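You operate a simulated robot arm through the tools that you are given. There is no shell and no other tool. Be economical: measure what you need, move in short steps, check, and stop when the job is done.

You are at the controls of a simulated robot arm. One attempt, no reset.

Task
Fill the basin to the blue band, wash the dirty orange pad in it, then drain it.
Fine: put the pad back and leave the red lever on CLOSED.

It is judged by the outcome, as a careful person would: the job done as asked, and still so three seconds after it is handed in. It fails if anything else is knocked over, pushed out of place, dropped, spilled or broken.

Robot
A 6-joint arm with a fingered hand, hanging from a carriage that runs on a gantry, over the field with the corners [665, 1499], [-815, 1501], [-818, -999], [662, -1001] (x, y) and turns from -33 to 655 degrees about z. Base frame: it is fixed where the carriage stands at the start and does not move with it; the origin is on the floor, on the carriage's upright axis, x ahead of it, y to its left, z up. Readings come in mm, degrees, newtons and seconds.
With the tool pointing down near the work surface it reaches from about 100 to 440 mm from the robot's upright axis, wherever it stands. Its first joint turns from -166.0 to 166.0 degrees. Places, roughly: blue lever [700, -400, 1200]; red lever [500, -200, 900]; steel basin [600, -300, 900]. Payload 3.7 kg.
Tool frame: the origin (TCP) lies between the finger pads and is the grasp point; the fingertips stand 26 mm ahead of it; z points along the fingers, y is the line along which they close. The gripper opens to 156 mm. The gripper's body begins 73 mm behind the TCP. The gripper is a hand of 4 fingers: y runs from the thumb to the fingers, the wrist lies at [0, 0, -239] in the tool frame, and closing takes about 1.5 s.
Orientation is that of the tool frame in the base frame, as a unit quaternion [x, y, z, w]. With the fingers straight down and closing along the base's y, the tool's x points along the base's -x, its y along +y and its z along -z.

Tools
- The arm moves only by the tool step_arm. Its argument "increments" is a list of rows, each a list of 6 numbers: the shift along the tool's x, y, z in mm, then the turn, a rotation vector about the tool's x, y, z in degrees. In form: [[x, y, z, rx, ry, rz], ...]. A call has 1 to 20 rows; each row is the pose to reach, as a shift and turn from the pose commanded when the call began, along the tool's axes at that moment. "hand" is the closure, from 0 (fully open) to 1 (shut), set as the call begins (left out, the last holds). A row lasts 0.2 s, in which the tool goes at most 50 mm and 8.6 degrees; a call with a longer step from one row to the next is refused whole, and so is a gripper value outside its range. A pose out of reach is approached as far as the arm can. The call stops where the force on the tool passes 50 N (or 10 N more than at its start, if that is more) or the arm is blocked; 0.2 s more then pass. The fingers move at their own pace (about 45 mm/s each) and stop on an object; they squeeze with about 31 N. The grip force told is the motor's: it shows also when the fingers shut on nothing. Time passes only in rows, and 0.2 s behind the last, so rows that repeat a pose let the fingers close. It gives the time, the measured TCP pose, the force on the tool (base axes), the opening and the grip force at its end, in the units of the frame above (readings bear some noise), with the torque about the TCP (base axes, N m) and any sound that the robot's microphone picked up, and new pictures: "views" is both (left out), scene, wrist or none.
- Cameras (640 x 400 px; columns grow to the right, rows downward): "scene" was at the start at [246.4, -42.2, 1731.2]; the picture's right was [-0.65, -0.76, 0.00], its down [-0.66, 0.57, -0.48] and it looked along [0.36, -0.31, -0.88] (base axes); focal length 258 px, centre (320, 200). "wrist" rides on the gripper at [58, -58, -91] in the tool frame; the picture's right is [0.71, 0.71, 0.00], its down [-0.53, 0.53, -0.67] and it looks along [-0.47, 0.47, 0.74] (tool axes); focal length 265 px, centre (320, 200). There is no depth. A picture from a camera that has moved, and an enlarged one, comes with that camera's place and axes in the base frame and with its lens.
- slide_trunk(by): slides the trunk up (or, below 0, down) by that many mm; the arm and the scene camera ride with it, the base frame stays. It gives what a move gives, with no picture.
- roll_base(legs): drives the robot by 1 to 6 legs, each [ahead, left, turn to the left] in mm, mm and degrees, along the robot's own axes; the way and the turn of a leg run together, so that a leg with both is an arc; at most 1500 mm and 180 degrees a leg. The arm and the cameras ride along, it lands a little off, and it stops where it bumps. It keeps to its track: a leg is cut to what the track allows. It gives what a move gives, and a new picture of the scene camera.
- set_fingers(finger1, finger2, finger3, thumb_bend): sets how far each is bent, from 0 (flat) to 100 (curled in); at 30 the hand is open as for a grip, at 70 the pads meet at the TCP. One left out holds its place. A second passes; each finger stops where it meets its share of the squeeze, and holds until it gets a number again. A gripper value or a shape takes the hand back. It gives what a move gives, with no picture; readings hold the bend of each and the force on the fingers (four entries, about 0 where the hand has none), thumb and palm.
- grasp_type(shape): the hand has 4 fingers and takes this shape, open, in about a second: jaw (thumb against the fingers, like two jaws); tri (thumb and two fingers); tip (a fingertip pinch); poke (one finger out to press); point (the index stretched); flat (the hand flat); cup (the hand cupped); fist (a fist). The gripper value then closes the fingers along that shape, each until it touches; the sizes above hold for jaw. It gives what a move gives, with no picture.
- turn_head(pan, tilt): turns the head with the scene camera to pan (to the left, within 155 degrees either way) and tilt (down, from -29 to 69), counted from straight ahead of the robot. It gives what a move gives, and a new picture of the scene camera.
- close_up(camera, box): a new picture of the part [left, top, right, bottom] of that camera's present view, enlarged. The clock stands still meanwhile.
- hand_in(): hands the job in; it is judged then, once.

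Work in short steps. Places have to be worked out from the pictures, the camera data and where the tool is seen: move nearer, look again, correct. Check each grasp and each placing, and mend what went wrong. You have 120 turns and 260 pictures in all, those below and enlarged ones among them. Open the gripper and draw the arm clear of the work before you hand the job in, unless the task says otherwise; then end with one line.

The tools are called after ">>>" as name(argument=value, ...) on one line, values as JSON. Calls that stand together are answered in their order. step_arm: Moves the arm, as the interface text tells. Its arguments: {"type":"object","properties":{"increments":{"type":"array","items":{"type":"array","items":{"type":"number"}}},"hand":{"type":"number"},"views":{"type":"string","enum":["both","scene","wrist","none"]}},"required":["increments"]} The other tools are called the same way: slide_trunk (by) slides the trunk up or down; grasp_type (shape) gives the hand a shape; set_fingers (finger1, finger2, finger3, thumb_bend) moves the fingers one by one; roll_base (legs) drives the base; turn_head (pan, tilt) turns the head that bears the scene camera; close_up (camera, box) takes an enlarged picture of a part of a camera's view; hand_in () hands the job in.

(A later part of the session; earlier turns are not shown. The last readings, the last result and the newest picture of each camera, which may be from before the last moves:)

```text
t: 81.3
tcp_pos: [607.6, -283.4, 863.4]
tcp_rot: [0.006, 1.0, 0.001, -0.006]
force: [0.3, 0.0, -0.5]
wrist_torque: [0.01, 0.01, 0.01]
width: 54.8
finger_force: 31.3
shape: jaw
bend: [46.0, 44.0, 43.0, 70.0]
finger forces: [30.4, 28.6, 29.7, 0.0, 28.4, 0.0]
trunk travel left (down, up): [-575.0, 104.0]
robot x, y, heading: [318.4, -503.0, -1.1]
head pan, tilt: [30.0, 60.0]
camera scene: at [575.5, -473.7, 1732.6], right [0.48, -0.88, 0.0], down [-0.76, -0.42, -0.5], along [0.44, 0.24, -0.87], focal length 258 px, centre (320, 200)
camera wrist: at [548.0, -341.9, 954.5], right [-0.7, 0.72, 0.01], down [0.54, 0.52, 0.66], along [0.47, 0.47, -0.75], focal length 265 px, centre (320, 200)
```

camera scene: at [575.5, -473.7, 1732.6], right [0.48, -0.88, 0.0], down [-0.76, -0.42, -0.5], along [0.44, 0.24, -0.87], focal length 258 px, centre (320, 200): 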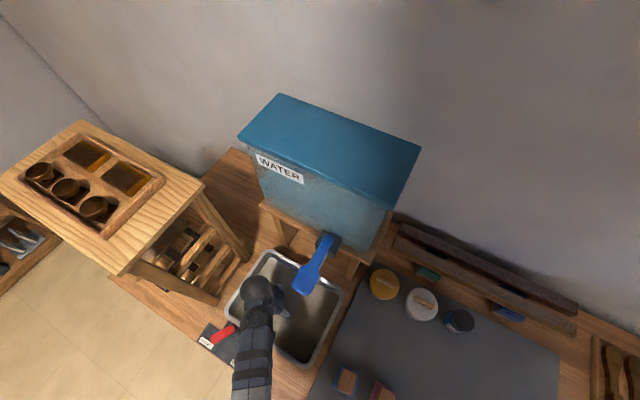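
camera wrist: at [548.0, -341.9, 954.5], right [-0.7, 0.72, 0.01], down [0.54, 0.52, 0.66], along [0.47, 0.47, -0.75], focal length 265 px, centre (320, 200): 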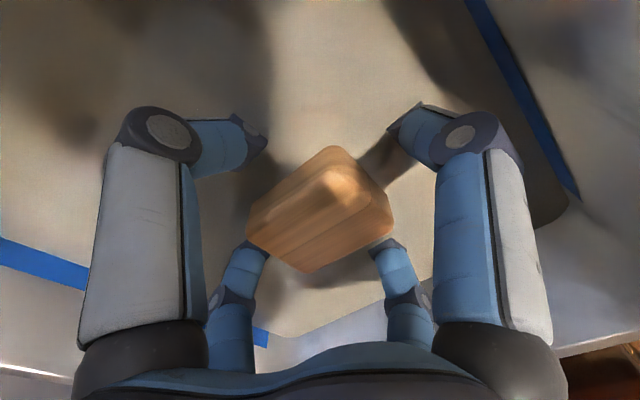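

The water has turned murky, so the dirt is coming out. I'll scrub some more, then lift above the water to inspect.

>>> step_arm(increments=[[0, -20, 0, 0, 0, 0], [0, -40, 0, 0, 0, 0], [0, -20, 0, 0, 0, 0], [0, 0, 0, 0, 0, 0], [0, -20, 0, 0, 0, 0], [0, -40, 0, 0, 0, 0], [0, -20, 0, 0, 0, 0], [0, 0, 0, 0, 0, 0], [15, -10, 0, 0, 0, 0], [15, -30, 0, 0, 0, 0], [-10, -40, 0, 0, 0, 0], [-20, -20, 0, 0, 0, 0], [0, 0, 0, 0, 0, 0], [15, -10, 0, 0, 0, 0], [15, -30, 0, 0, 0, 0], [-10, -40, 0, 0, 0, 0], [-20, -20, 0, 0, 0, 0], [0, 0, 0, 0, 0, 0]], views="none")

>>> step_arm(increments=[[0, 0, -20, 0, 0, 0], [0, 0, -40, 0, 0, 0], [0, 0, -60, 0, 0, 0], [0, 0, -80, 0, 0, 0], [0, 0, -80, 0, 0, 0]])

```text
t: 85.1
tcp_pos: [607.6, -282.4, 862.9]
tcp_rot: [0.007, 1.0, 0.001, -0.007]
force: [0.0, -0.7, 0.5]
wrist_torque: [0.02, -0.01, 0.0]
width: 54.9
finger_force: 31.2
shape: jaw
bend: [46.0, 44.0, 43.0, 70.0]
finger forces: [30.1, 28.5, 29.7, 0.0, 28.3, 0.0]
trunk travel left (down, up): [-575.0, 104.0]
robot x, y, heading: [321.3, -500.8, -0.7]
head pan, tilt: [30.0, 60.0]
```

```text
t: 86.3
tcp_pos: [619.6, -270.5, 933.6]
tcp_rot: [0.007, 1.0, -0.004, 0.008]
force: [0.0, 0.0, 0.3]
wrist_torque: [-0.02, 0.04, -0.03]
width: 54.3
finger_force: 30.8
shape: jaw
bend: [46.0, 44.0, 43.0, 70.0]
finger forces: [30.2, 28.1, 29.6, 0.1, 27.7, 0.0]
out of reach, approached as far as the arm can: row 3, 4, 5
trunk travel left (down, up): [-575.0, 104.0]
robot x, y, heading: [323.6, -504.7, -1.2]
head pan, tilt: [30.0, 60.0]
camera scene: at [575.1, -472.9, 1732.2], right [0.48, -0.88, 0.0], down [-0.76, -0.42, -0.5], along [0.44, 0.24, -0.87], focal length 258 px, centre (320, 200)
camera wrist: at [558.0, -327.2, 1023.1], right [-0.7, 0.72, -0.02], down [0.52, 0.52, 0.67], along [0.49, 0.46, -0.74], focal length 265 px, centre (320, 200)
```

scene: 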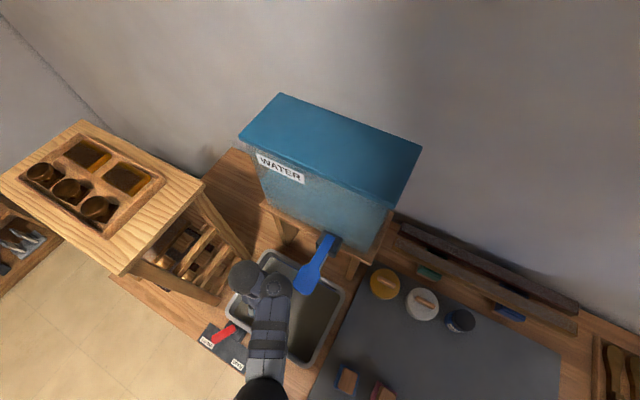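
wrist: 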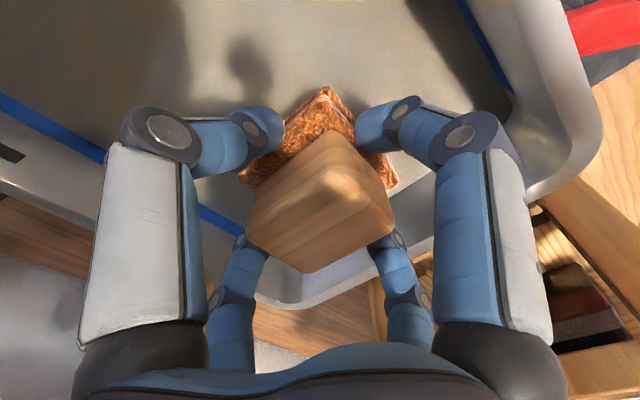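

The pad is brighter orange. I'll zoom in to judge remaining dirt.

>>> close_up(camera="wrist", box=[220, 70, 420, 195])

>>> close_up(camera="scene", box=[200, 220, 360, 380])

```text
3.20 times, centred on (320, 132) of wrist
camera zoom: at [558.0, -327.2, 1023.1], right [-0.7, 0.72, -0.02], down [0.52, 0.52, 0.67], along [0.49, 0.46, -0.74], focal length 849 px, centre (320, 416)
```

zoom: 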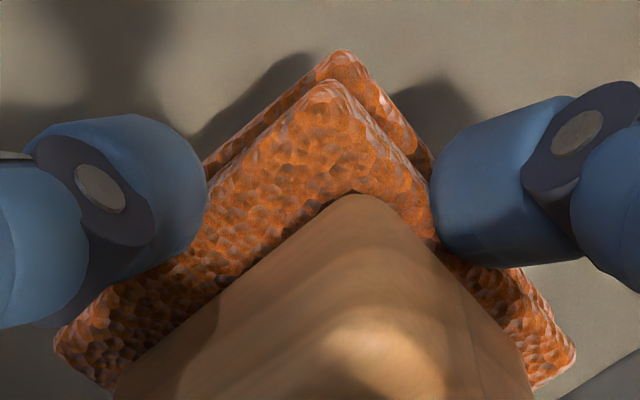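

```text
2.50 times, centred on (280, 300) of scene
camera zoom: at [575.1, -472.9, 1732.2], right [0.48, -0.88, 0.0], down [-0.76, -0.42, -0.5], along [0.44, 0.24, -0.87], focal length 645 px, centre (420, -50)
```

zoom: 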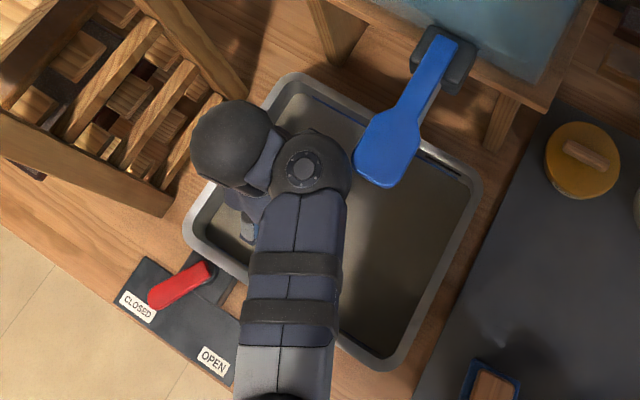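

It looks clean now, but I'll do one more scrub to be thorough, then lift and let it drip.

>>> step_arm(increments=[[6, -6, 20, 0, 0, 0], [12, -13, 45, 0, 0, 0], [12, -13, 68, 0, 0, 0], [12, -33, 68, 0, 0, 0], [12, -53, 68, 0, 0, 0], [12, -33, 68, 0, 0, 0], [12, -13, 68, 0, 0, 0], [12, -33, 68, 0, 0, 0], [12, -53, 68, 0, 0, 0], [12, -33, 68, 0, 0, 0], [12, -13, 68, 0, 0, 0], [27, -23, 68, 0, 0, 0], [27, -43, 68, 0, 0, 0], [2, -53, 68, 0, 0, 0], [-8, -33, 68, 0, 0, 0], [12, -13, 68, 0, 0, 0], [12, -33, 68, 0, 0, 0], [12, -53, 68, 0, 0, 0], [12, -33, 68, 0, 0, 0], [12, -33, 68, 0, 0, 0]], views="scene")

```text
t: 90.5
tcp_pos: [596.0, -316.0, 877.9]
tcp_rot: [0.006, 1.0, 0.002, -0.006]
force: [0.3, -0.4, -1.5]
wrist_torque: [0.0, -0.01, 0.04]
width: 53.4
finger_force: 31.0
shape: jaw
bend: [48.0, 44.0, 42.0, 70.0]
finger forces: [29.9, 30.7, 29.5, 0.1, 30.0, 0.0]
out of reach, approached as far as the arm can: row 2
trunk travel left (down, up): [-575.0, 104.0]
robot x, y, heading: [319.8, -503.8, -0.9]
head pan, tilt: [30.0, 60.0]
camera scene: at [575.6, -473.7, 1732.7], right [0.48, -0.88, 0.0], down [-0.76, -0.42, -0.5], along [0.44, 0.24, -0.87], focal length 258 px, centre (320, 200)
```

scene: 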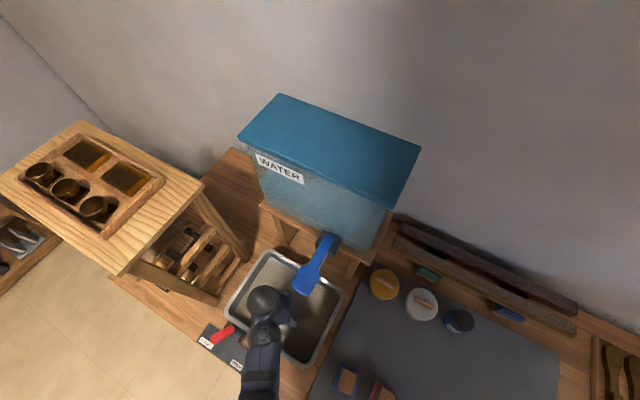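

Now lift above the rim and let it drip for a couple of seconds over the basin.

>>> step_arm(increments=[[0, 0, -15, 0, 0, 0], [2, 4, -30, 0, 0, 0], [5, 8, -45, 0, 0, 0], [5, 10, -60, 0, 0, 0], [5, 10, -75, 0, 0, 0], [5, 10, -90, 0, 0, 0], [5, 10, -105, 0, 0, 0], [5, 10, -105, 0, 0, 0], [5, 10, -105, 0, 0, 0], [5, 10, -105, 0, 0, 0], [5, 10, -105, 0, 0, 0], [5, 10, -105, 0, 0, 0], [5, 10, -105, 0, 0, 0], [5, 10, -105, 0, 0, 0], [5, 10, -105, 0, 0, 0], [5, 10, -105, 0, 0, 0], [5, 10, -105, 0, 0, 0]])

>>> close_up(camera="wrist", box=[220, 70, 420, 195])

```text
t: 94.3
tcp_pos: [579.2, -299.4, 916.3]
tcp_rot: [0.005, 1.0, -0.005, -0.024]
force: [14.5, -0.9, 0.4]
wrist_torque: [0.01, 0.05, 0.03]
width: 53.4
finger_force: 31.3
shape: jaw
bend: [79.0, 44.0, 42.0, 70.0]
finger forces: [54.0, 29.4, 34.7, 0.0, 28.1, 0.0]
out of reach, approached as far as the arm can: row 2, 3, 4, 5, 6, 7, 8, 9, 10, 11, 12, 13, 14, 15, 16, 17
trunk travel left (down, up): [-575.0, 104.0]
robot x, y, heading: [320.1, -505.6, -1.0]
head pan, tilt: [30.0, 60.0]
stopped in row 17: the arm was blocked; the commanded pose is now the measured one
camera scene: at [567.2, -474.4, 1729.5], right [0.48, -0.87, 0.0], down [-0.76, -0.42, -0.49], along [0.43, 0.24, -0.87], focal length 258 px, centre (320, 200)
camera wrist: at [525.0, -355.8, 1010.3], right [-0.7, 0.71, 0.03], down [0.56, 0.53, 0.64], along [0.44, 0.46, -0.77], focal length 265 px, centre (320, 200)
```

scene: 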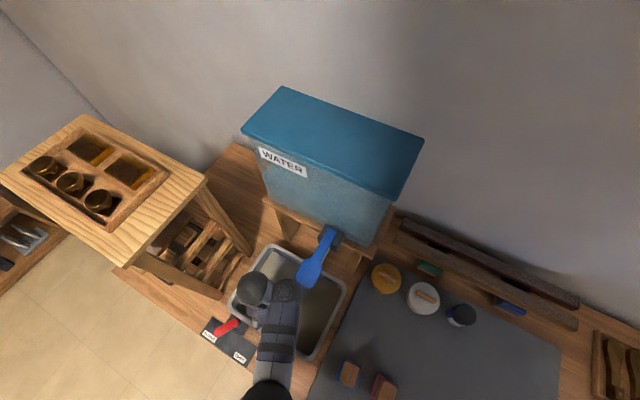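
wrist: 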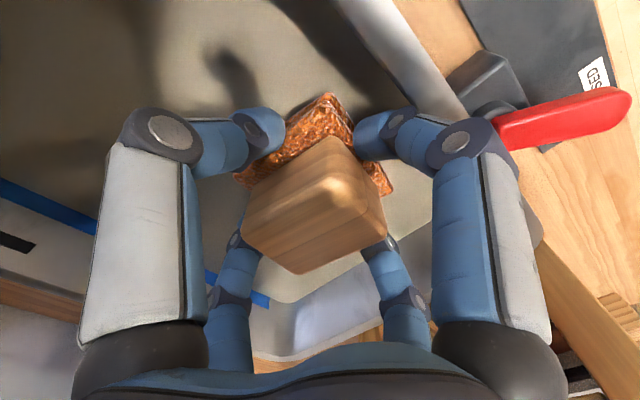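

```text
3.20 times, centred on (320, 132) of wrist
camera zoom: at [525.0, -355.8, 1010.3], right [-0.7, 0.71, 0.03], down [0.56, 0.53, 0.64], along [0.44, 0.46, -0.77], focal length 849 px, centre (320, 416)
```

zoom: 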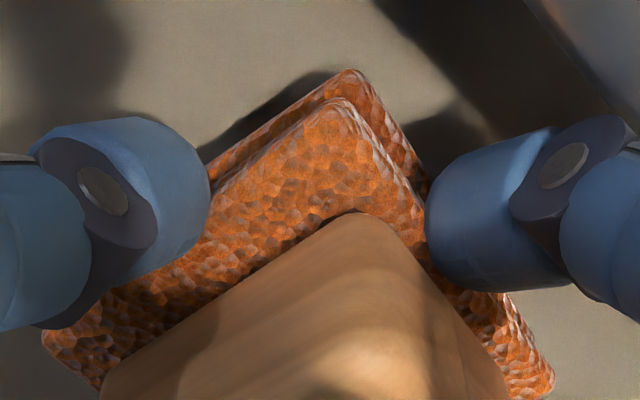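

A finger on the −x side is caught against the front rim (x force 14 N). I'll shift +x and back off, then use the trunk for the lift instead.

>>> step_arm(increments=[[-8, 0, 0, 0, 0, 0], [-16, 0, 0, 0, 0, 0], [-24, 2, 0, 0, 0, 0], [-28, 4, 0, 0, 0, 0], [-28, 4, 0, 0, 0, 0]])

```text
t: 95.5
tcp_pos: [612.1, -281.3, 917.3]
tcp_rot: [-0.001, 1.0, 0.0, -0.022]
force: [0.8, 0.1, -1.4]
wrist_torque: [0.01, 0.02, 0.04]
width: 53.7
finger_force: 30.7
shape: jaw
bend: [79.0, 44.0, 42.0, 70.0]
finger forces: [30.4, 29.8, 29.2, 0.0, 29.0, 0.0]
trunk travel left (down, up): [-575.0, 104.0]
robot x, y, heading: [317.4, -506.2, -0.9]
head pan, tilt: [30.0, 60.0]
camera scene: at [569.3, -470.4, 1729.9], right [0.48, -0.87, -0.01], down [-0.76, -0.42, -0.49], along [0.43, 0.25, -0.87], focal length 258 px, centre (320, 200)
camera wrist: at [557.0, -339.8, 1011.2], right [-0.71, 0.71, 0.03], down [0.55, 0.52, 0.65], along [0.44, 0.47, -0.76], focal length 265 px, centre (320, 200)
```

scene: 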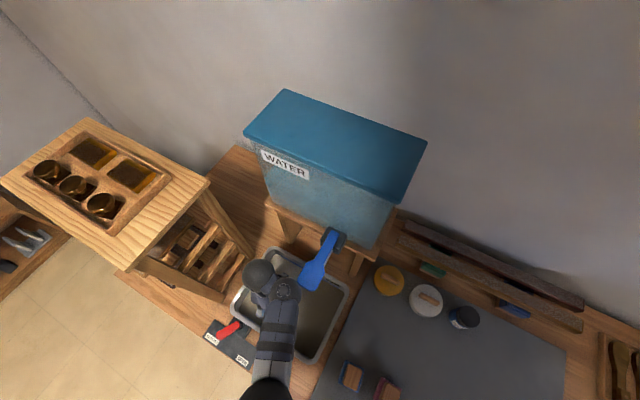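
wrist: 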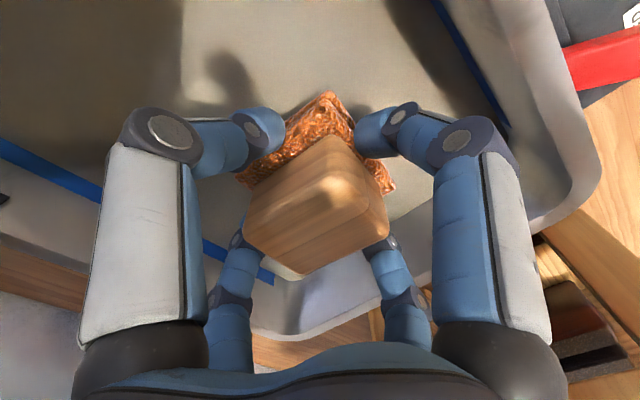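

Load is off the rim. The head camera seems nudged, possibly by the elbow, so I'll turn the head back to its earlier direction and lift by the trunk.

>>> slide_trunk(by=60)

>>> turn_head(pan=15, tilt=62)

```text
t: 96.5
tcp_pos: [636.8, -292.3, 985.0]
tcp_rot: [0.008, 1.0, -0.001, -0.011]
force: [1.3, 0.7, -0.3]
wrist_torque: [0.0, 0.1, 0.01]
width: 53.8
finger_force: 31.1
shape: jaw
bend: [79.0, 44.0, 43.0, 70.0]
finger forces: [30.2, 29.8, 29.4, 0.1, 29.0, 0.0]
trunk travel left (down, up): [-635.0, 44.0]
robot x, y, heading: [321.1, -504.9, -1.2]
head pan, tilt: [30.0, 60.0]
```

```text
t: 97.2
tcp_pos: [632.3, -290.9, 982.3]
tcp_rot: [0.006, 1.0, -0.001, -0.014]
force: [-0.6, -0.4, -0.5]
wrist_torque: [-0.01, 0.0, 0.01]
width: 53.6
finger_force: 31.1
shape: jaw
bend: [79.0, 44.0, 43.0, 70.0]
finger forces: [30.2, 29.8, 29.4, 0.0, 29.1, 0.0]
trunk travel left (down, up): [-635.0, 44.0]
robot x, y, heading: [325.1, -504.3, -1.1]
head pan, tilt: [15.0, 62.0]
camera scene: at [579.4, -490.3, 1790.4], right [0.24, -0.97, 0.0], down [-0.86, -0.21, -0.47], along [0.46, 0.11, -0.88], focal length 258 px, centre (320, 200)
```

scene: 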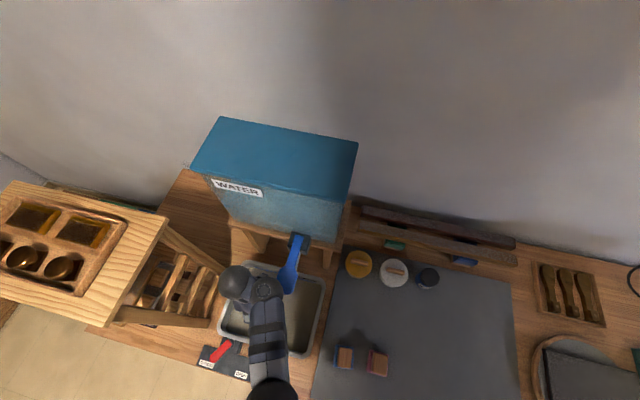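

Pad is up at z≈982. I'll zoom to check clearance with the blue lever and the basin's position.

>>> close_up(camera="scene", box=[190, 220, 350, 400])

>>> close_up(camera="wrist", box=[0, 0, 640, 400])

```text
2.22 times, centred on (270, 310) of scene
camera zoom: at [579.4, -490.3, 1790.4], right [0.24, -0.97, 0.0], down [-0.86, -0.21, -0.47], along [0.46, 0.11, -0.88], focal length 573 px, centre (431, -44)
```

zoom: 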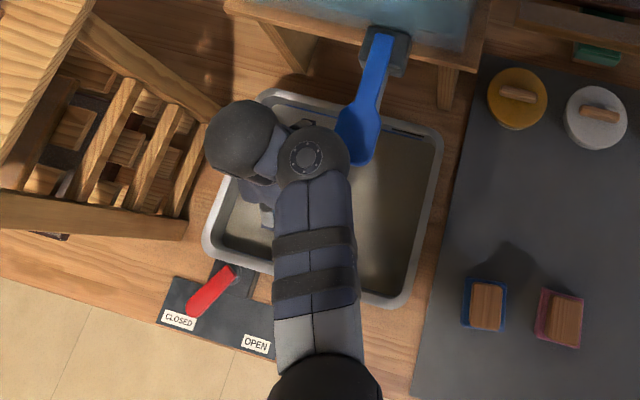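

```text
1.00 times, centred on (320, 200) of wrist (not enlarged: the box is as wide or as high as the picture)
camera zoom: at [574.8, -348.4, 1074.5], right [-0.7, 0.72, 0.02], down [0.55, 0.52, 0.65], along [0.46, 0.46, -0.76], focal length 265 px, centre (320, 200)
```

zoom: 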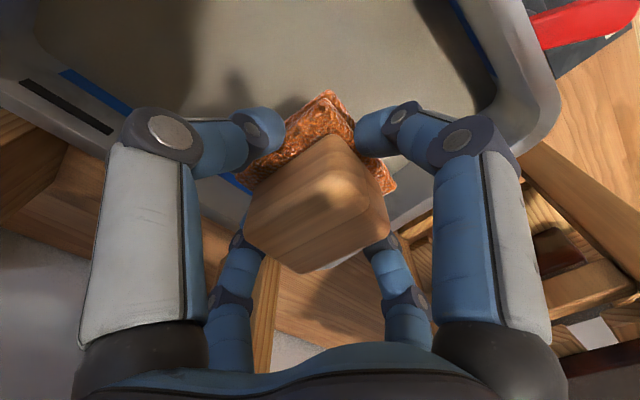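

Clearance is adequate. I'll let it drip 1.6 s more, then carry it back along the curved path to above its spot.

>>> step_arm(increments=[[0, 0, 0, 0, 0, 0], [0, 0, 0, 0, 0, 0], [0, 0, 0, 0, 0, 0], [0, 0, 0, 0, 0, 0], [0, 0, 0, 0, 0, 0], [0, 0, 0, 0, 0, 0], [0, 0, 0, 0, 0, 0], [0, 0, 0, 0, 0, 0], [30, 0, 0, 0, 0, 0], [60, -5, 0, 0, 0, 0], [90, -20, 0, 0, 0, 0], [100, -60, 0, 0, 0, 0], [100, -100, 0, 0, 0, 0], [100, -140, 0, 0, 0, 0], [100, -180, 0, 0, 0, 0], [100, -220, 0, 0, 0, 0], [85, -260, 0, 0, 0, 0], [60, -295, 0, 0, 0, 0], [25, -325, 0, 0, 0, 0], [-20, -343, 0, 0, 0, 0]])

```text
t: 100.7
tcp_pos: [533.2, -446.8, 949.3]
tcp_rot: [-0.001, 1.0, 0.017, -0.01]
force: [-4.6, 39.4, 27.9]
wrist_torque: [1.37, 0.52, 0.1]
width: 54.0
finger_force: 31.0
shape: jaw
bend: [80.0, 36.0, 44.0, 65.0]
finger forces: [36.1, 37.8, 29.4, 0.0, 16.7, 0.0]
out of reach, approached as far as the arm can: row 10, 11, 12, 13, 14, 15, 16, 17
trunk travel left (down, up): [-635.0, 44.0]
robot x, y, heading: [321.3, -501.5, -0.7]
head pan, tilt: [15.0, 62.0]
stopped in row 17: the force on the tool passed its limit (the readings are from after the stop); the commanded pose is now the measured one
camera scene: at [579.3, -485.6, 1790.7], right [0.24, -0.97, -0.01], down [-0.86, -0.21, -0.47], along [0.46, 0.12, -0.88], focal length 258 px, centre (320, 200)
camera wrist: at [475.0, -509.2, 1038.5], right [-0.71, 0.7, 0.04], down [0.54, 0.5, 0.68], along [0.46, 0.5, -0.74], focal length 265 px, centre (320, 200)
```

scene: 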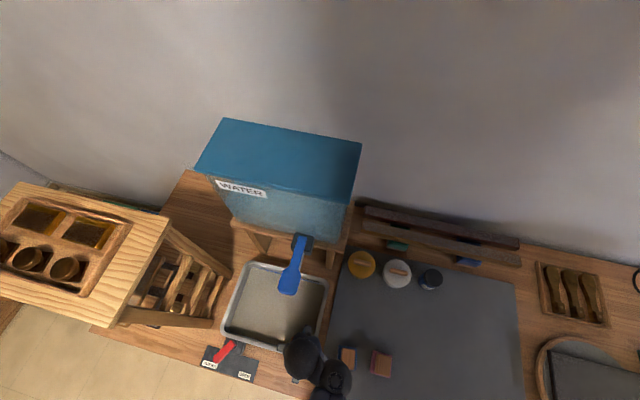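
wrist: 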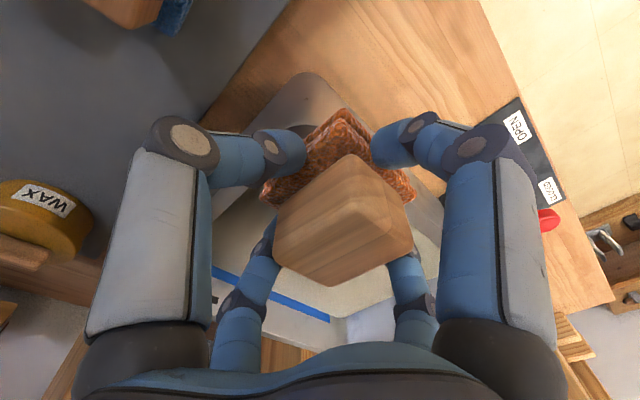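

The arm can't hold height so close to its axis, so the pad dipped and bumped the rim. I'll back off in +y, raise with the trunk, and carry by driving the base instead.

>>> step_arm(increments=[[0, 10, 0, 0, 0, 0], [-6, 22, 0, 0, 0, 0], [-10, 30, 0, 0, 0, 0]], views="none")

>>> slide_trunk(by=43)

>>> close_up(camera="scene", box=[190, 230, 420, 400])

>>> close_up(camera="wrist", box=[0, 0, 640, 400])

```text
t: 101.5
tcp_pos: [543.9, -433.6, 948.0]
tcp_rot: [0.003, 1.0, 0.006, -0.013]
force: [-3.1, -8.5, 31.0]
wrist_torque: [-0.42, 0.71, 0.03]
width: 57.9
finger_force: 30.8
shape: jaw
bend: [82.0, 42.0, 44.0, 65.0]
finger forces: [33.9, 29.6, 30.4, 0.0, 37.9, 0.1]
trunk travel left (down, up): [-635.0, 44.0]
robot x, y, heading: [319.4, -499.6, -1.1]
head pan, tilt: [15.0, 62.0]
```

```text
t: 102.4
tcp_pos: [542.1, -430.1, 989.9]
tcp_rot: [0.002, 1.0, 0.008, -0.012]
force: [0.3, 0.2, -0.2]
wrist_torque: [-0.01, 0.02, 0.01]
width: 56.8
finger_force: 31.0
shape: jaw
bend: [81.0, 43.0, 44.0, 67.0]
finger forces: [29.4, 28.9, 30.8, 0.0, 29.2, 0.1]
trunk travel left (down, up): [-678.0, 1.0]
robot x, y, heading: [318.8, -500.9, -1.0]
head pan, tilt: [15.0, 62.0]
```

```text
2.35 times, centred on (305, 315) of scene
camera zoom: at [579.4, -489.4, 1833.3], right [0.24, -0.97, 0.0], down [-0.86, -0.21, -0.47], along [0.46, 0.11, -0.88], focal length 607 px, centre (355, -71)
```

zoom: 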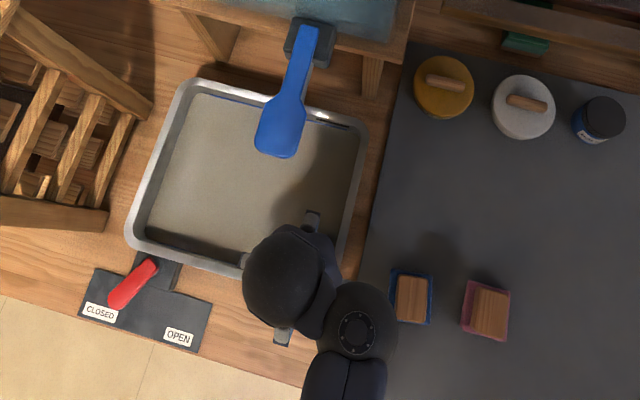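

```text
1.00 times, centred on (320, 200) of wrist (not enlarged: the box is as wide or as high as the picture)
camera zoom: at [484.7, -490.1, 1081.7], right [-0.7, 0.71, 0.03], down [0.54, 0.51, 0.66], along [0.46, 0.48, -0.75], focal length 265 px, centre (320, 200)
```

zoom: 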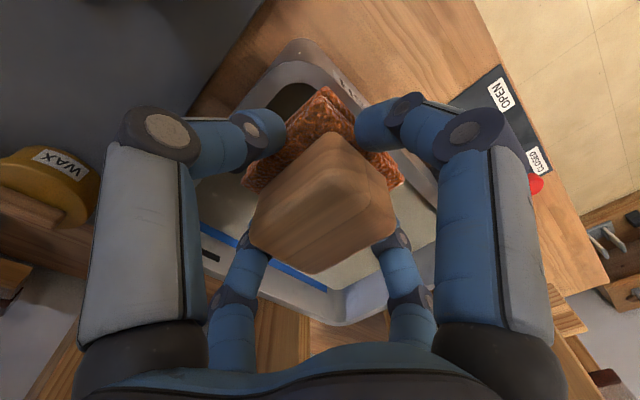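

The basin corners compute to the same place as before, so nothing shifted. I'll drive the base so the held pad comes above its home spot.

>>> roll_base(legs=[[114, -202, 0]])

>>> close_up(camera="wrist", box=[0, 0, 640, 400])

```text
t: 104.1
tcp_pos: [652.1, -634.1, 991.6]
tcp_rot: [0.001, 1.0, 0.009, -0.013]
force: [-0.8, 0.2, -0.2]
wrist_torque: [0.0, -0.01, -0.02]
width: 56.9
finger_force: 31.2
shape: jaw
bend: [80.0, 43.0, 44.0, 67.0]
finger forces: [29.5, 28.9, 30.8, 0.1, 29.3, 0.0]
trunk travel left (down, up): [-678.0, 1.0]
robot x, y, heading: [425.2, -704.4, -0.9]
head pan, tilt: [15.0, 62.0]
camera scene: at [688.9, -692.6, 1833.4], right [0.24, -0.97, 0.0], down [-0.86, -0.21, -0.47], along [0.46, 0.11, -0.88], focal length 258 px, centre (320, 200)
```

scene: 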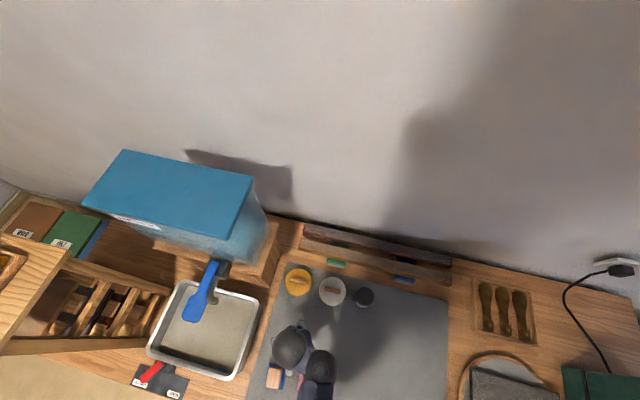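

```text
1.00 times, centred on (320, 200) of wrist (not enlarged: the box is as wide or as high as the picture)
camera zoom: at [594.2, -693.2, 1081.7], right [-0.7, 0.71, 0.03], down [0.54, 0.51, 0.66], along [0.46, 0.48, -0.75], focal length 265 px, centre (320, 200)
```

zoom: 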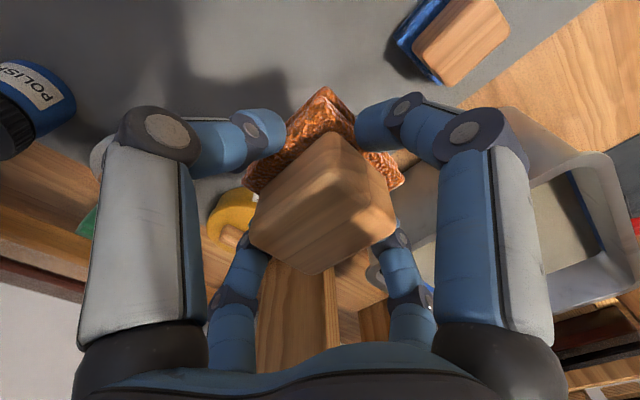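

Positioned above home at (652,-634). I'll lower with the trunk, then finish gently with the arm.

>>> slide_trunk(by=-130)

>>> step_arm(increments=[[0, 0, 0, 0, 0, 0]])

```text
t: 105.7
tcp_pos: [651.3, -634.0, 860.6]
tcp_rot: [0.003, 1.0, 0.009, -0.013]
force: [0.9, 0.2, -0.5]
wrist_torque: [-0.01, 0.02, 0.0]
width: 56.6
finger_force: 31.1
shape: jaw
bend: [80.0, 43.0, 44.0, 67.0]
finger forces: [29.5, 29.1, 30.9, 0.0, 29.1, 0.0]
trunk travel left (down, up): [-548.0, 131.0]
robot x, y, heading: [429.1, -703.9, -1.2]
head pan, tilt: [15.0, 62.0]
```

```text
t: 106.1
tcp_pos: [652.2, -633.7, 861.3]
tcp_rot: [0.002, 1.0, 0.009, -0.012]
force: [-0.5, 0.2, -0.8]
wrist_torque: [-0.02, -0.01, 0.01]
width: 56.9
finger_force: 31.4
shape: jaw
bend: [80.0, 43.0, 44.0, 67.0]
finger forces: [29.5, 29.0, 30.8, 0.0, 29.2, 0.1]
trunk travel left (down, up): [-548.0, 131.0]
robot x, y, heading: [431.1, -705.7, -1.0]
head pan, tilt: [15.0, 62.0]
camera scene: at [688.9, -692.6, 1703.4], right [0.24, -0.97, 0.0], down [-0.86, -0.21, -0.47], along [0.46, 0.11, -0.88], focal length 258 px, centre (320, 200)
camera wrist: at [594.2, -693.2, 951.8], right [-0.7, 0.71, 0.03], down [0.54, 0.51, 0.66], along [0.46, 0.48, -0.75], focal length 265 px, centre (320, 200)
```

scene: 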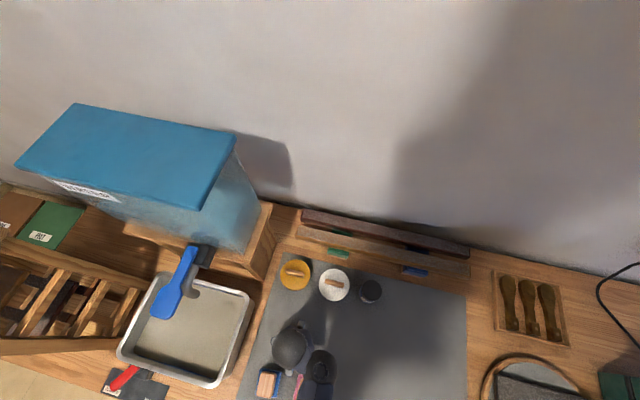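
wrist: 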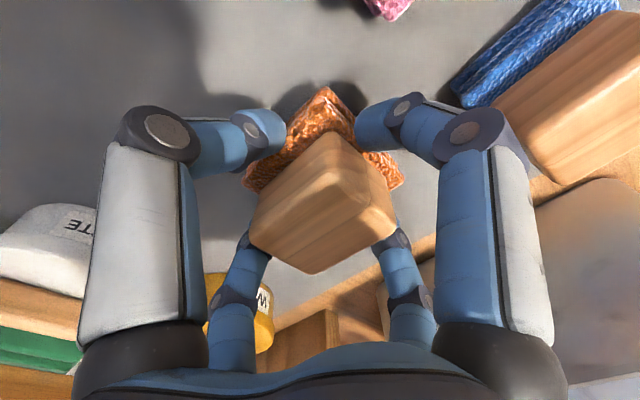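

About 18 mm to go. I'll lower in small steps until light contact.

>>> step_arm(increments=[[0, 0, 5, 0, 0, 0], [0, 0, 10, 0, 0, 0], [0, 0, 13, 0, 0, 0], [0, 0, 15, 0, 0, 0], [0, 0, 17, 0, 0, 0]], views="wrist")

```text
t: 107.3
tcp_pos: [651.3, -632.7, 842.3]
tcp_rot: [0.003, 1.0, 0.009, -0.012]
force: [-1.7, 0.5, 4.1]
wrist_torque: [-0.09, -0.07, -0.03]
width: 57.1
finger_force: 31.5
shape: jaw
bend: [80.0, 43.0, 44.0, 67.0]
finger forces: [29.4, 29.3, 30.6, 0.0, 29.3, 0.1]
out of reach, approached as far as the arm can: row 1, 2, 3
trunk travel left (down, up): [-548.0, 131.0]
robot x, y, heading: [431.8, -705.4, -1.3]
head pan, tilt: [15.0, 62.0]
camera wrist: at [594.1, -692.6, 934.6], right [-0.7, 0.71, 0.03], down [0.54, 0.51, 0.66], along [0.46, 0.48, -0.75], focal length 265 px, centre (320, 200)
```

wrist: 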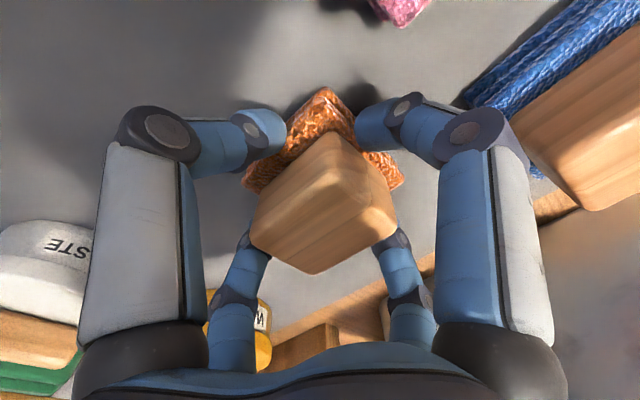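

Contact at 4 N. I'll open the fingers to about 100 mm.

>>> step_arm(increments=[[0, 0, 0, 0, 0, 0], [0, 0, 0, 0, 0, 0], [0, 0, 0, 0, 0, 0], [0, 0, 0, 0, 0, 0], [0, 0, 0, 0, 0, 0], [0, 0, 0, 0, 0, 0]], hand=0.35, views="wrist")

```text
t: 108.7
tcp_pos: [652.4, -633.1, 844.2]
tcp_rot: [0.002, 1.0, 0.009, -0.013]
force: [-0.6, 0.2, -0.5]
wrist_torque: [0.02, -0.04, 0.03]
width: 100.7
finger_force: 0.1
shape: jaw
bend: [31.0, 31.0, 31.0, 70.0]
finger forces: [0.0, 0.0, 0.0, 0.0, 0.0, 0.1]
trunk travel left (down, up): [-548.0, 131.0]
robot x, y, heading: [428.2, -703.2, -0.9]
head pan, tilt: [15.0, 62.0]
camera wrist: at [594.2, -692.5, 934.5], right [-0.7, 0.71, 0.03], down [0.54, 0.51, 0.66], along [0.46, 0.48, -0.75], focal length 265 px, centre (320, 200)
```

wrist: 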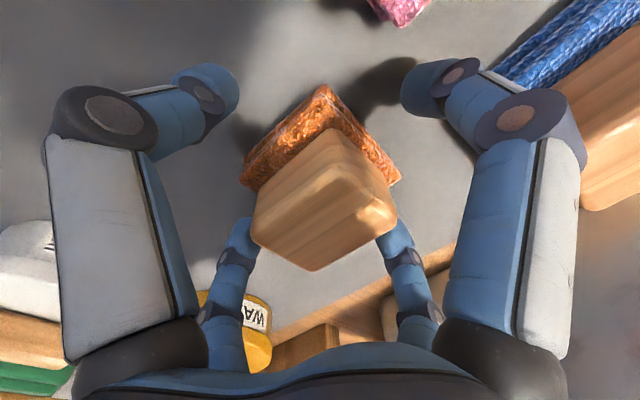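

Released and flat. I'll raise clear with the trunk and check the pad's placement.

>>> slide_trunk(by=125)

>>> step_arm(increments=[[0, 0, 0, 0, 0, 0]], hand=1, views="wrist")

>>> roll_base(legs=[[-394, 367, 0]])

```text
t: 110.2
tcp_pos: [651.9, -631.8, 968.6]
tcp_rot: [0.002, 1.0, 0.008, -0.013]
force: [0.1, 0.4, 0.3]
wrist_torque: [0.02, -0.01, 0.02]
width: 100.7
finger_force: 0.0
shape: jaw
bend: [31.0, 31.0, 31.0, 70.0]
finger forces: [0.0, 0.0, 0.1, 0.0, 0.1, 0.1]
trunk travel left (down, up): [-673.0, 6.0]
robot x, y, heading: [430.7, -705.5, -1.0]
head pan, tilt: [15.0, 62.0]
```

```text
t: 110.6
tcp_pos: [651.9, -633.2, 968.6]
tcp_rot: [0.002, 1.0, 0.008, -0.012]
force: [-0.1, 0.6, -0.6]
wrist_torque: [-0.02, 0.0, 0.02]
width: 67.0
finger_force: 0.1
shape: jaw
bend: [40.0, 40.0, 40.0, 70.0]
finger forces: [0.0, 0.0, 0.1, 0.0, 0.0, 0.1]
trunk travel left (down, up): [-673.0, 6.0]
robot x, y, heading: [428.7, -705.1, -0.9]
head pan, tilt: [15.0, 62.0]
camera wrist: at [594.2, -692.5, 1059.4], right [-0.7, 0.71, 0.03], down [0.54, 0.51, 0.66], along [0.46, 0.48, -0.75], focal length 265 px, centre (320, 200)
```

wrist: 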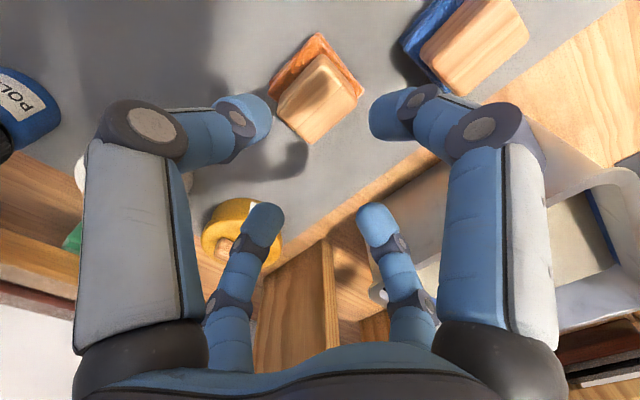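

```text
t: 113.7
tcp_pos: [262.6, -259.5, 969.3]
tcp_rot: [-0.007, 1.0, 0.009, -0.013]
force: [0.1, 0.7, 0.1]
wrist_torque: [0.03, -0.01, 0.02]
width: 0.0
finger_force: 30.7
shape: jaw
bend: [70.0, 70.0, 70.0, 70.0]
finger forces: [0.0, 0.0, 0.0, 0.0, 0.0, 0.0]
trunk travel left (down, up): [-673.0, 6.0]
robot x, y, heading: [43.1, -336.4, -0.1]
head pan, tilt: [15.0, 62.0]
camera scene: at [300.2, -318.5, 1828.4], right [0.26, -0.97, 0.0], down [-0.85, -0.23, -0.47], along [0.45, 0.12, -0.88], focal length 258 px, centre (320, 200)
```

scene: 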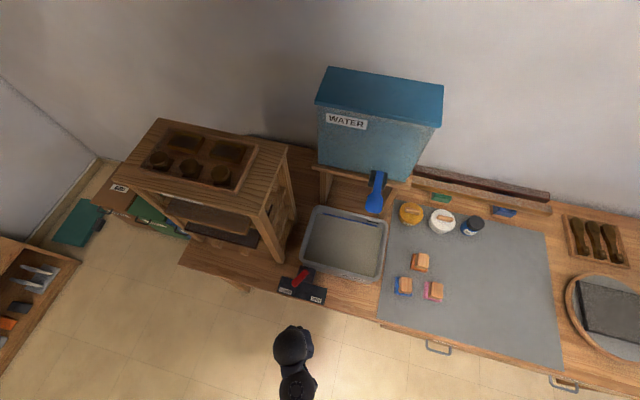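

Clear view of everything from here. I'll zoom on the pads and the lever/rack area.

>>> close_up(camera="scene", box=[370, 190, 500, 310])

>>> close_up(camera="scene", box=[230, 180, 400, 320])

```text
3.33 times, centred on (435, 250) of scene
camera zoom: at [300.2, -318.5, 1828.4], right [0.26, -0.97, 0.0], down [-0.85, -0.23, -0.47], along [0.45, 0.12, -0.88], focal length 860 px, centre (-63, 33)
```

zoom: 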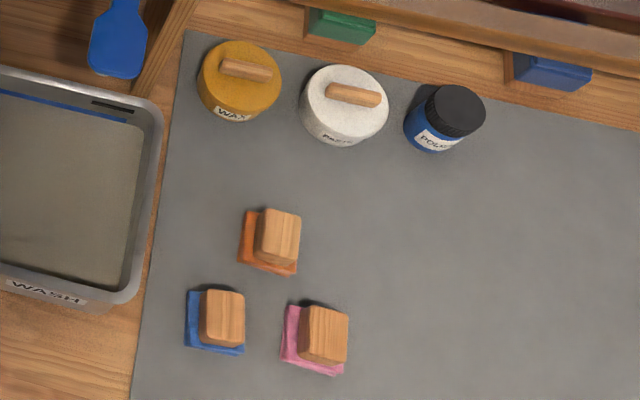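

```text
2.86 times, centred on (315, 250) of scene
camera zoom: at [300.2, -318.5, 1828.4], right [0.26, -0.97, 0.0], down [-0.85, -0.23, -0.47], along [0.45, 0.12, -0.88], focal length 737 px, centre (334, 57)
```

zoom: 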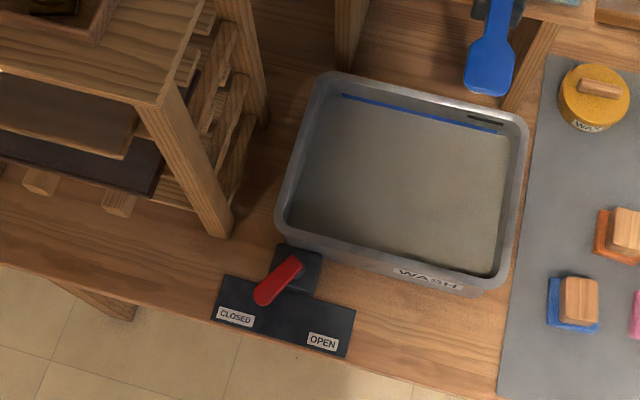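

The pad is back in place and clean. Now I'll open the drain. I'll lower the trunk and bring the closed hand to the +y side of the red lever, tilted ~30° so the hand stays clear of the rack leg.

>>> slide_trunk(by=-65)

>>> step_arm(increments=[[-20, 22, 0, 0, -5, 0], [-45, 45, 0, 0, -10, 0], [-72, 68, 0, 0, -15, 0], [-100, 92, 0, 0, -20, 0], [-130, 116, 0, 0, -25, 0], [-160, 137, 0, 0, -30, 0], [-160, 137, 0, 0, -30, 0]])

```text
t: 114.8
tcp_pos: [263.5, -259.3, 903.1]
tcp_rot: [-0.007, 1.0, 0.008, -0.012]
force: [0.2, 0.4, 0.0]
wrist_torque: [0.0, -0.02, -0.03]
width: 0.1
finger_force: 31.3
shape: jaw
bend: [70.0, 70.0, 70.0, 70.0]
finger forces: [0.0, 0.0, 0.0, 0.0, 0.1, 0.1]
trunk travel left (down, up): [-608.0, 71.0]
robot x, y, heading: [40.3, -339.0, -0.1]
head pan, tilt: [15.0, 62.0]
```

```text
t: 116.4
tcp_pos: [422.6, -122.1, 901.2]
tcp_rot: [-0.004, 0.969, 0.01, 0.248]
force: [-0.4, 0.2, 0.4]
wrist_torque: [0.01, -0.02, -0.02]
width: 0.1
finger_force: 30.9
shape: jaw
bend: [70.0, 70.0, 70.0, 70.0]
finger forces: [0.0, 0.0, 0.0, 0.0, 0.0, 0.1]
trunk travel left (down, up): [-608.0, 71.0]
robot x, y, heading: [40.1, -334.2, -0.3]
head pan, tilt: [15.0, 62.0]
camera scene: at [300.2, -318.4, 1763.4], right [0.26, -0.97, 0.0], down [-0.85, -0.23, -0.47], along [0.45, 0.12, -0.88], focal length 258 px, centre (320, 200)
camera wrist: at [326.5, -181.7, 951.7], right [-0.63, 0.7, -0.33], down [0.13, 0.51, 0.85], along [0.77, 0.49, -0.42], focal length 265 px, centre (320, 200)
```

scene: 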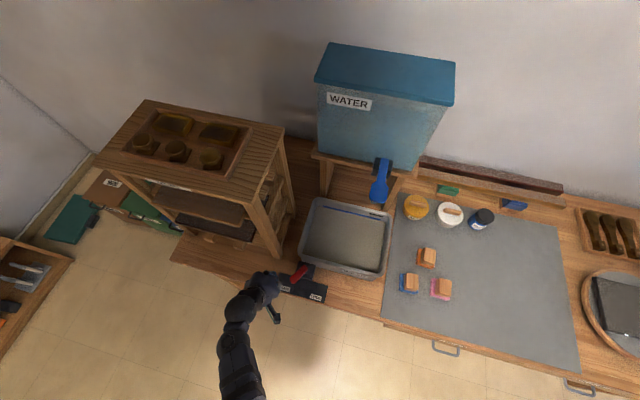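
wrist: 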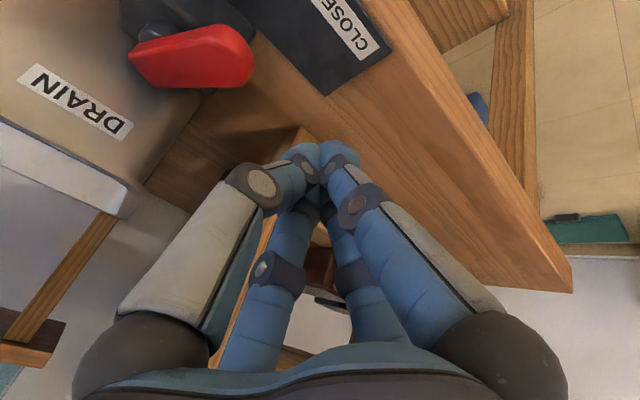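

Tip is on the +y side of the lever. I'll descend to working height.

>>> step_arm(increments=[[5, 0, 19, 0, 0, 0], [11, 0, 38.5, 0, 0, 0], [11, 0, 38.5, 0, 0, 0]], views="wrist")

>>> step_arm(increments=[[11, -15, 38.5, 0, 0, 0], [11, -30, 38.5, 0, 0, 0]], views="none")

```text
t: 117.2
tcp_pos: [429.3, -120.0, 861.3]
tcp_rot: [-0.004, 0.969, 0.011, 0.247]
force: [0.0, -0.8, -0.5]
wrist_torque: [-0.01, 0.0, 0.01]
width: 0.1
finger_force: 31.2
shape: jaw
bend: [70.0, 70.0, 70.0, 70.0]
finger forces: [0.0, 0.0, 0.1, 0.1, 0.0, 0.0]
trunk travel left (down, up): [-608.0, 71.0]
robot x, y, heading: [42.9, -336.8, 0.2]
head pan, tilt: [15.0, 62.0]
camera wrist: at [333.6, -180.9, 912.8], right [-0.63, 0.7, -0.33], down [0.13, 0.51, 0.85], along [0.76, 0.49, -0.42], focal length 265 px, centre (320, 200)
```

wrist: 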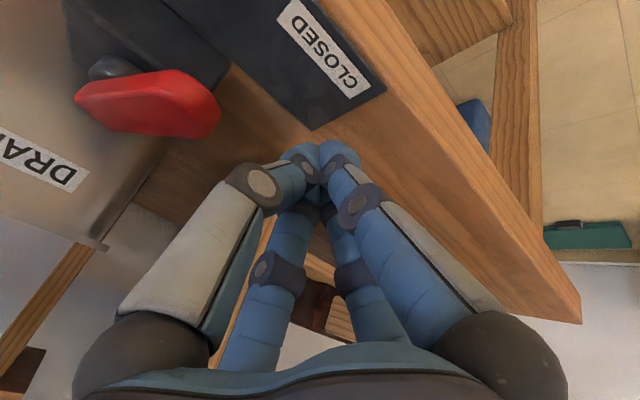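

```text
t: 117.8
tcp_pos: [438.7, -148.2, 827.5]
tcp_rot: [-0.004, 0.968, 0.012, 0.25]
force: [-1.5, 5.3, 15.6]
wrist_torque: [-0.09, -0.21, -0.03]
width: 0.1
finger_force: 30.9
shape: jaw
bend: [70.0, 70.0, 70.0, 70.0]
finger forces: [0.0, 0.0, 0.0, 0.0, 3.9, 0.1]
out of reach, approached as far as the arm can: row 1, 2
trunk travel left (down, up): [-608.0, 71.0]
robot x, y, heading: [42.8, -338.0, 0.1]
head pan, tilt: [15.0, 62.0]
```

My mistake: increments are relative to each call, so it went lower and touched the plate lightly (16 N). I'll rise back to the right height.

>>> step_arm(increments=[[-5, 0, -18, 0, 0, 0], [-10, 0, -34, 0, 0, 0], [-10, 0, -34, 0, 0, 0]])

```text
t: 118.6
tcp_pos: [428.1, -149.2, 861.6]
tcp_rot: [-0.004, 0.969, 0.01, 0.247]
force: [-0.1, 0.1, 0.1]
wrist_torque: [0.02, 0.0, 0.0]
width: 0.0
finger_force: 31.0
shape: jaw
bend: [70.0, 70.0, 70.0, 70.0]
finger forces: [0.0, 0.0, 0.0, 0.0, 0.0, 0.0]
trunk travel left (down, up): [-608.0, 71.0]
robot x, y, heading: [43.1, -335.1, -0.0]
head pan, tilt: [15.0, 62.0]
camera scene: at [300.2, -318.5, 1763.3], right [0.26, -0.97, 0.0], down [-0.85, -0.23, -0.47], along [0.45, 0.12, -0.88], focal length 258 px, centre (320, 200)
camera wrist: at [332.7, -209.8, 911.5], right [-0.63, 0.7, -0.33], down [0.14, 0.51, 0.85], along [0.76, 0.49, -0.42], focal length 265 px, centre (320, 200)
```

scene: 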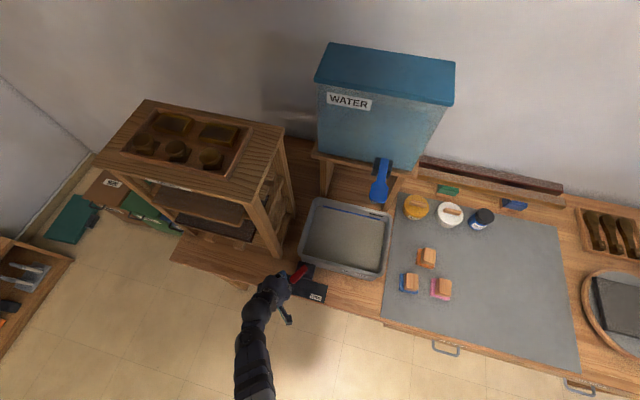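
wrist: 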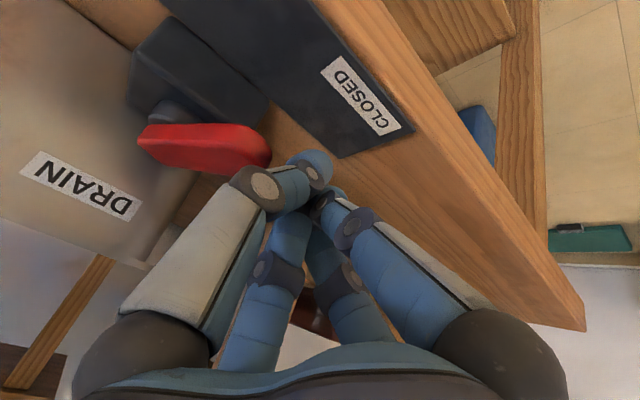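

I'll now push in −y toward OPEN in small steps.

>>> step_arm(increments=[[-5, -12, 3, 0, 0, 0], [-5, -24, 3, 0, 0, 0], [-5, -36, 3, 0, 0, 0], [-5, -48, 3, 0, 0, 0], [-5, -58, 3, 0, 0, 0], [-5, -66, 3, 0, 0, 0], [-5, -70, 3, 0, 0, 0]])

```text
t: 120.2
tcp_pos: [435.6, -212.8, 861.2]
tcp_rot: [-0.007, 0.969, 0.015, 0.248]
force: [-6.1, 22.9, 6.6]
wrist_torque: [-0.13, -0.02, 0.0]
width: 0.0
finger_force: 30.7
shape: jaw
bend: [70.0, 70.0, 70.0, 70.0]
finger forces: [0.0, 0.0, 0.0, 0.0, 21.6, 0.0]
trunk travel left (down, up): [-608.0, 71.0]
robot x, y, heading: [41.6, -338.4, 0.2]
head pan, tilt: [15.0, 62.0]
camera scene: at [299.8, -316.2, 1763.4], right [0.26, -0.97, 0.0], down [-0.85, -0.23, -0.47], along [0.45, 0.12, -0.88], focal length 258 px, centre (320, 200)
camera wrist: at [340.3, -273.1, 911.4], right [-0.63, 0.7, -0.32], down [0.13, 0.51, 0.85], along [0.76, 0.5, -0.41], focal length 265 px, centre (320, 200)
```

scene: 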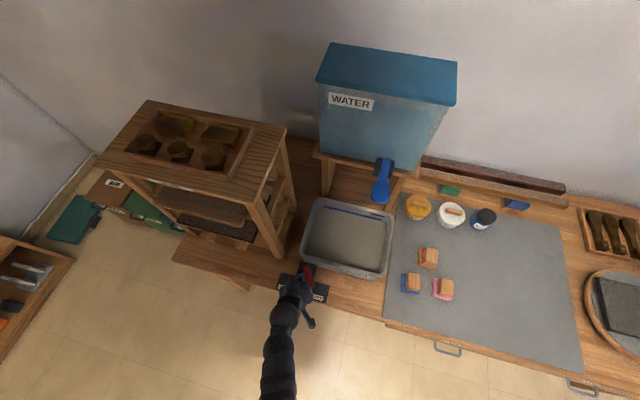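
wrist: 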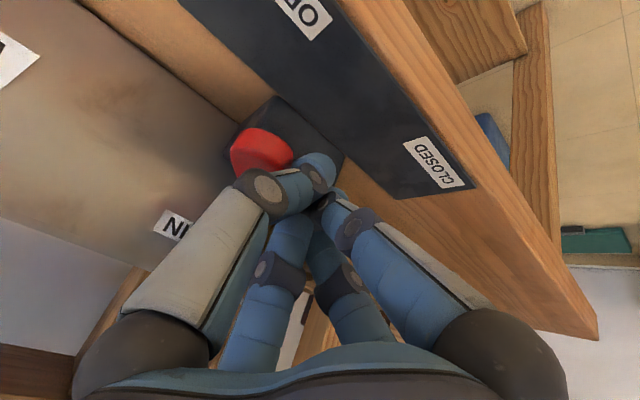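

Reaction is 23 N. I'll zoom to see whether the lever is at OPEN and the water falling.

>>> close_up(camera="scene", box=[250, 180, 400, 320])

```text
2.86 times, centred on (325, 250) of scene
camera zoom: at [299.8, -316.2, 1763.4], right [0.26, -0.97, 0.0], down [-0.85, -0.23, -0.47], along [0.45, 0.12, -0.88], focal length 737 px, centre (306, 57)
```

zoom: 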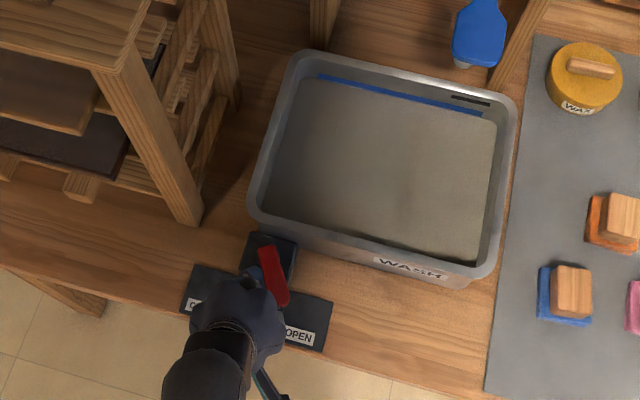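

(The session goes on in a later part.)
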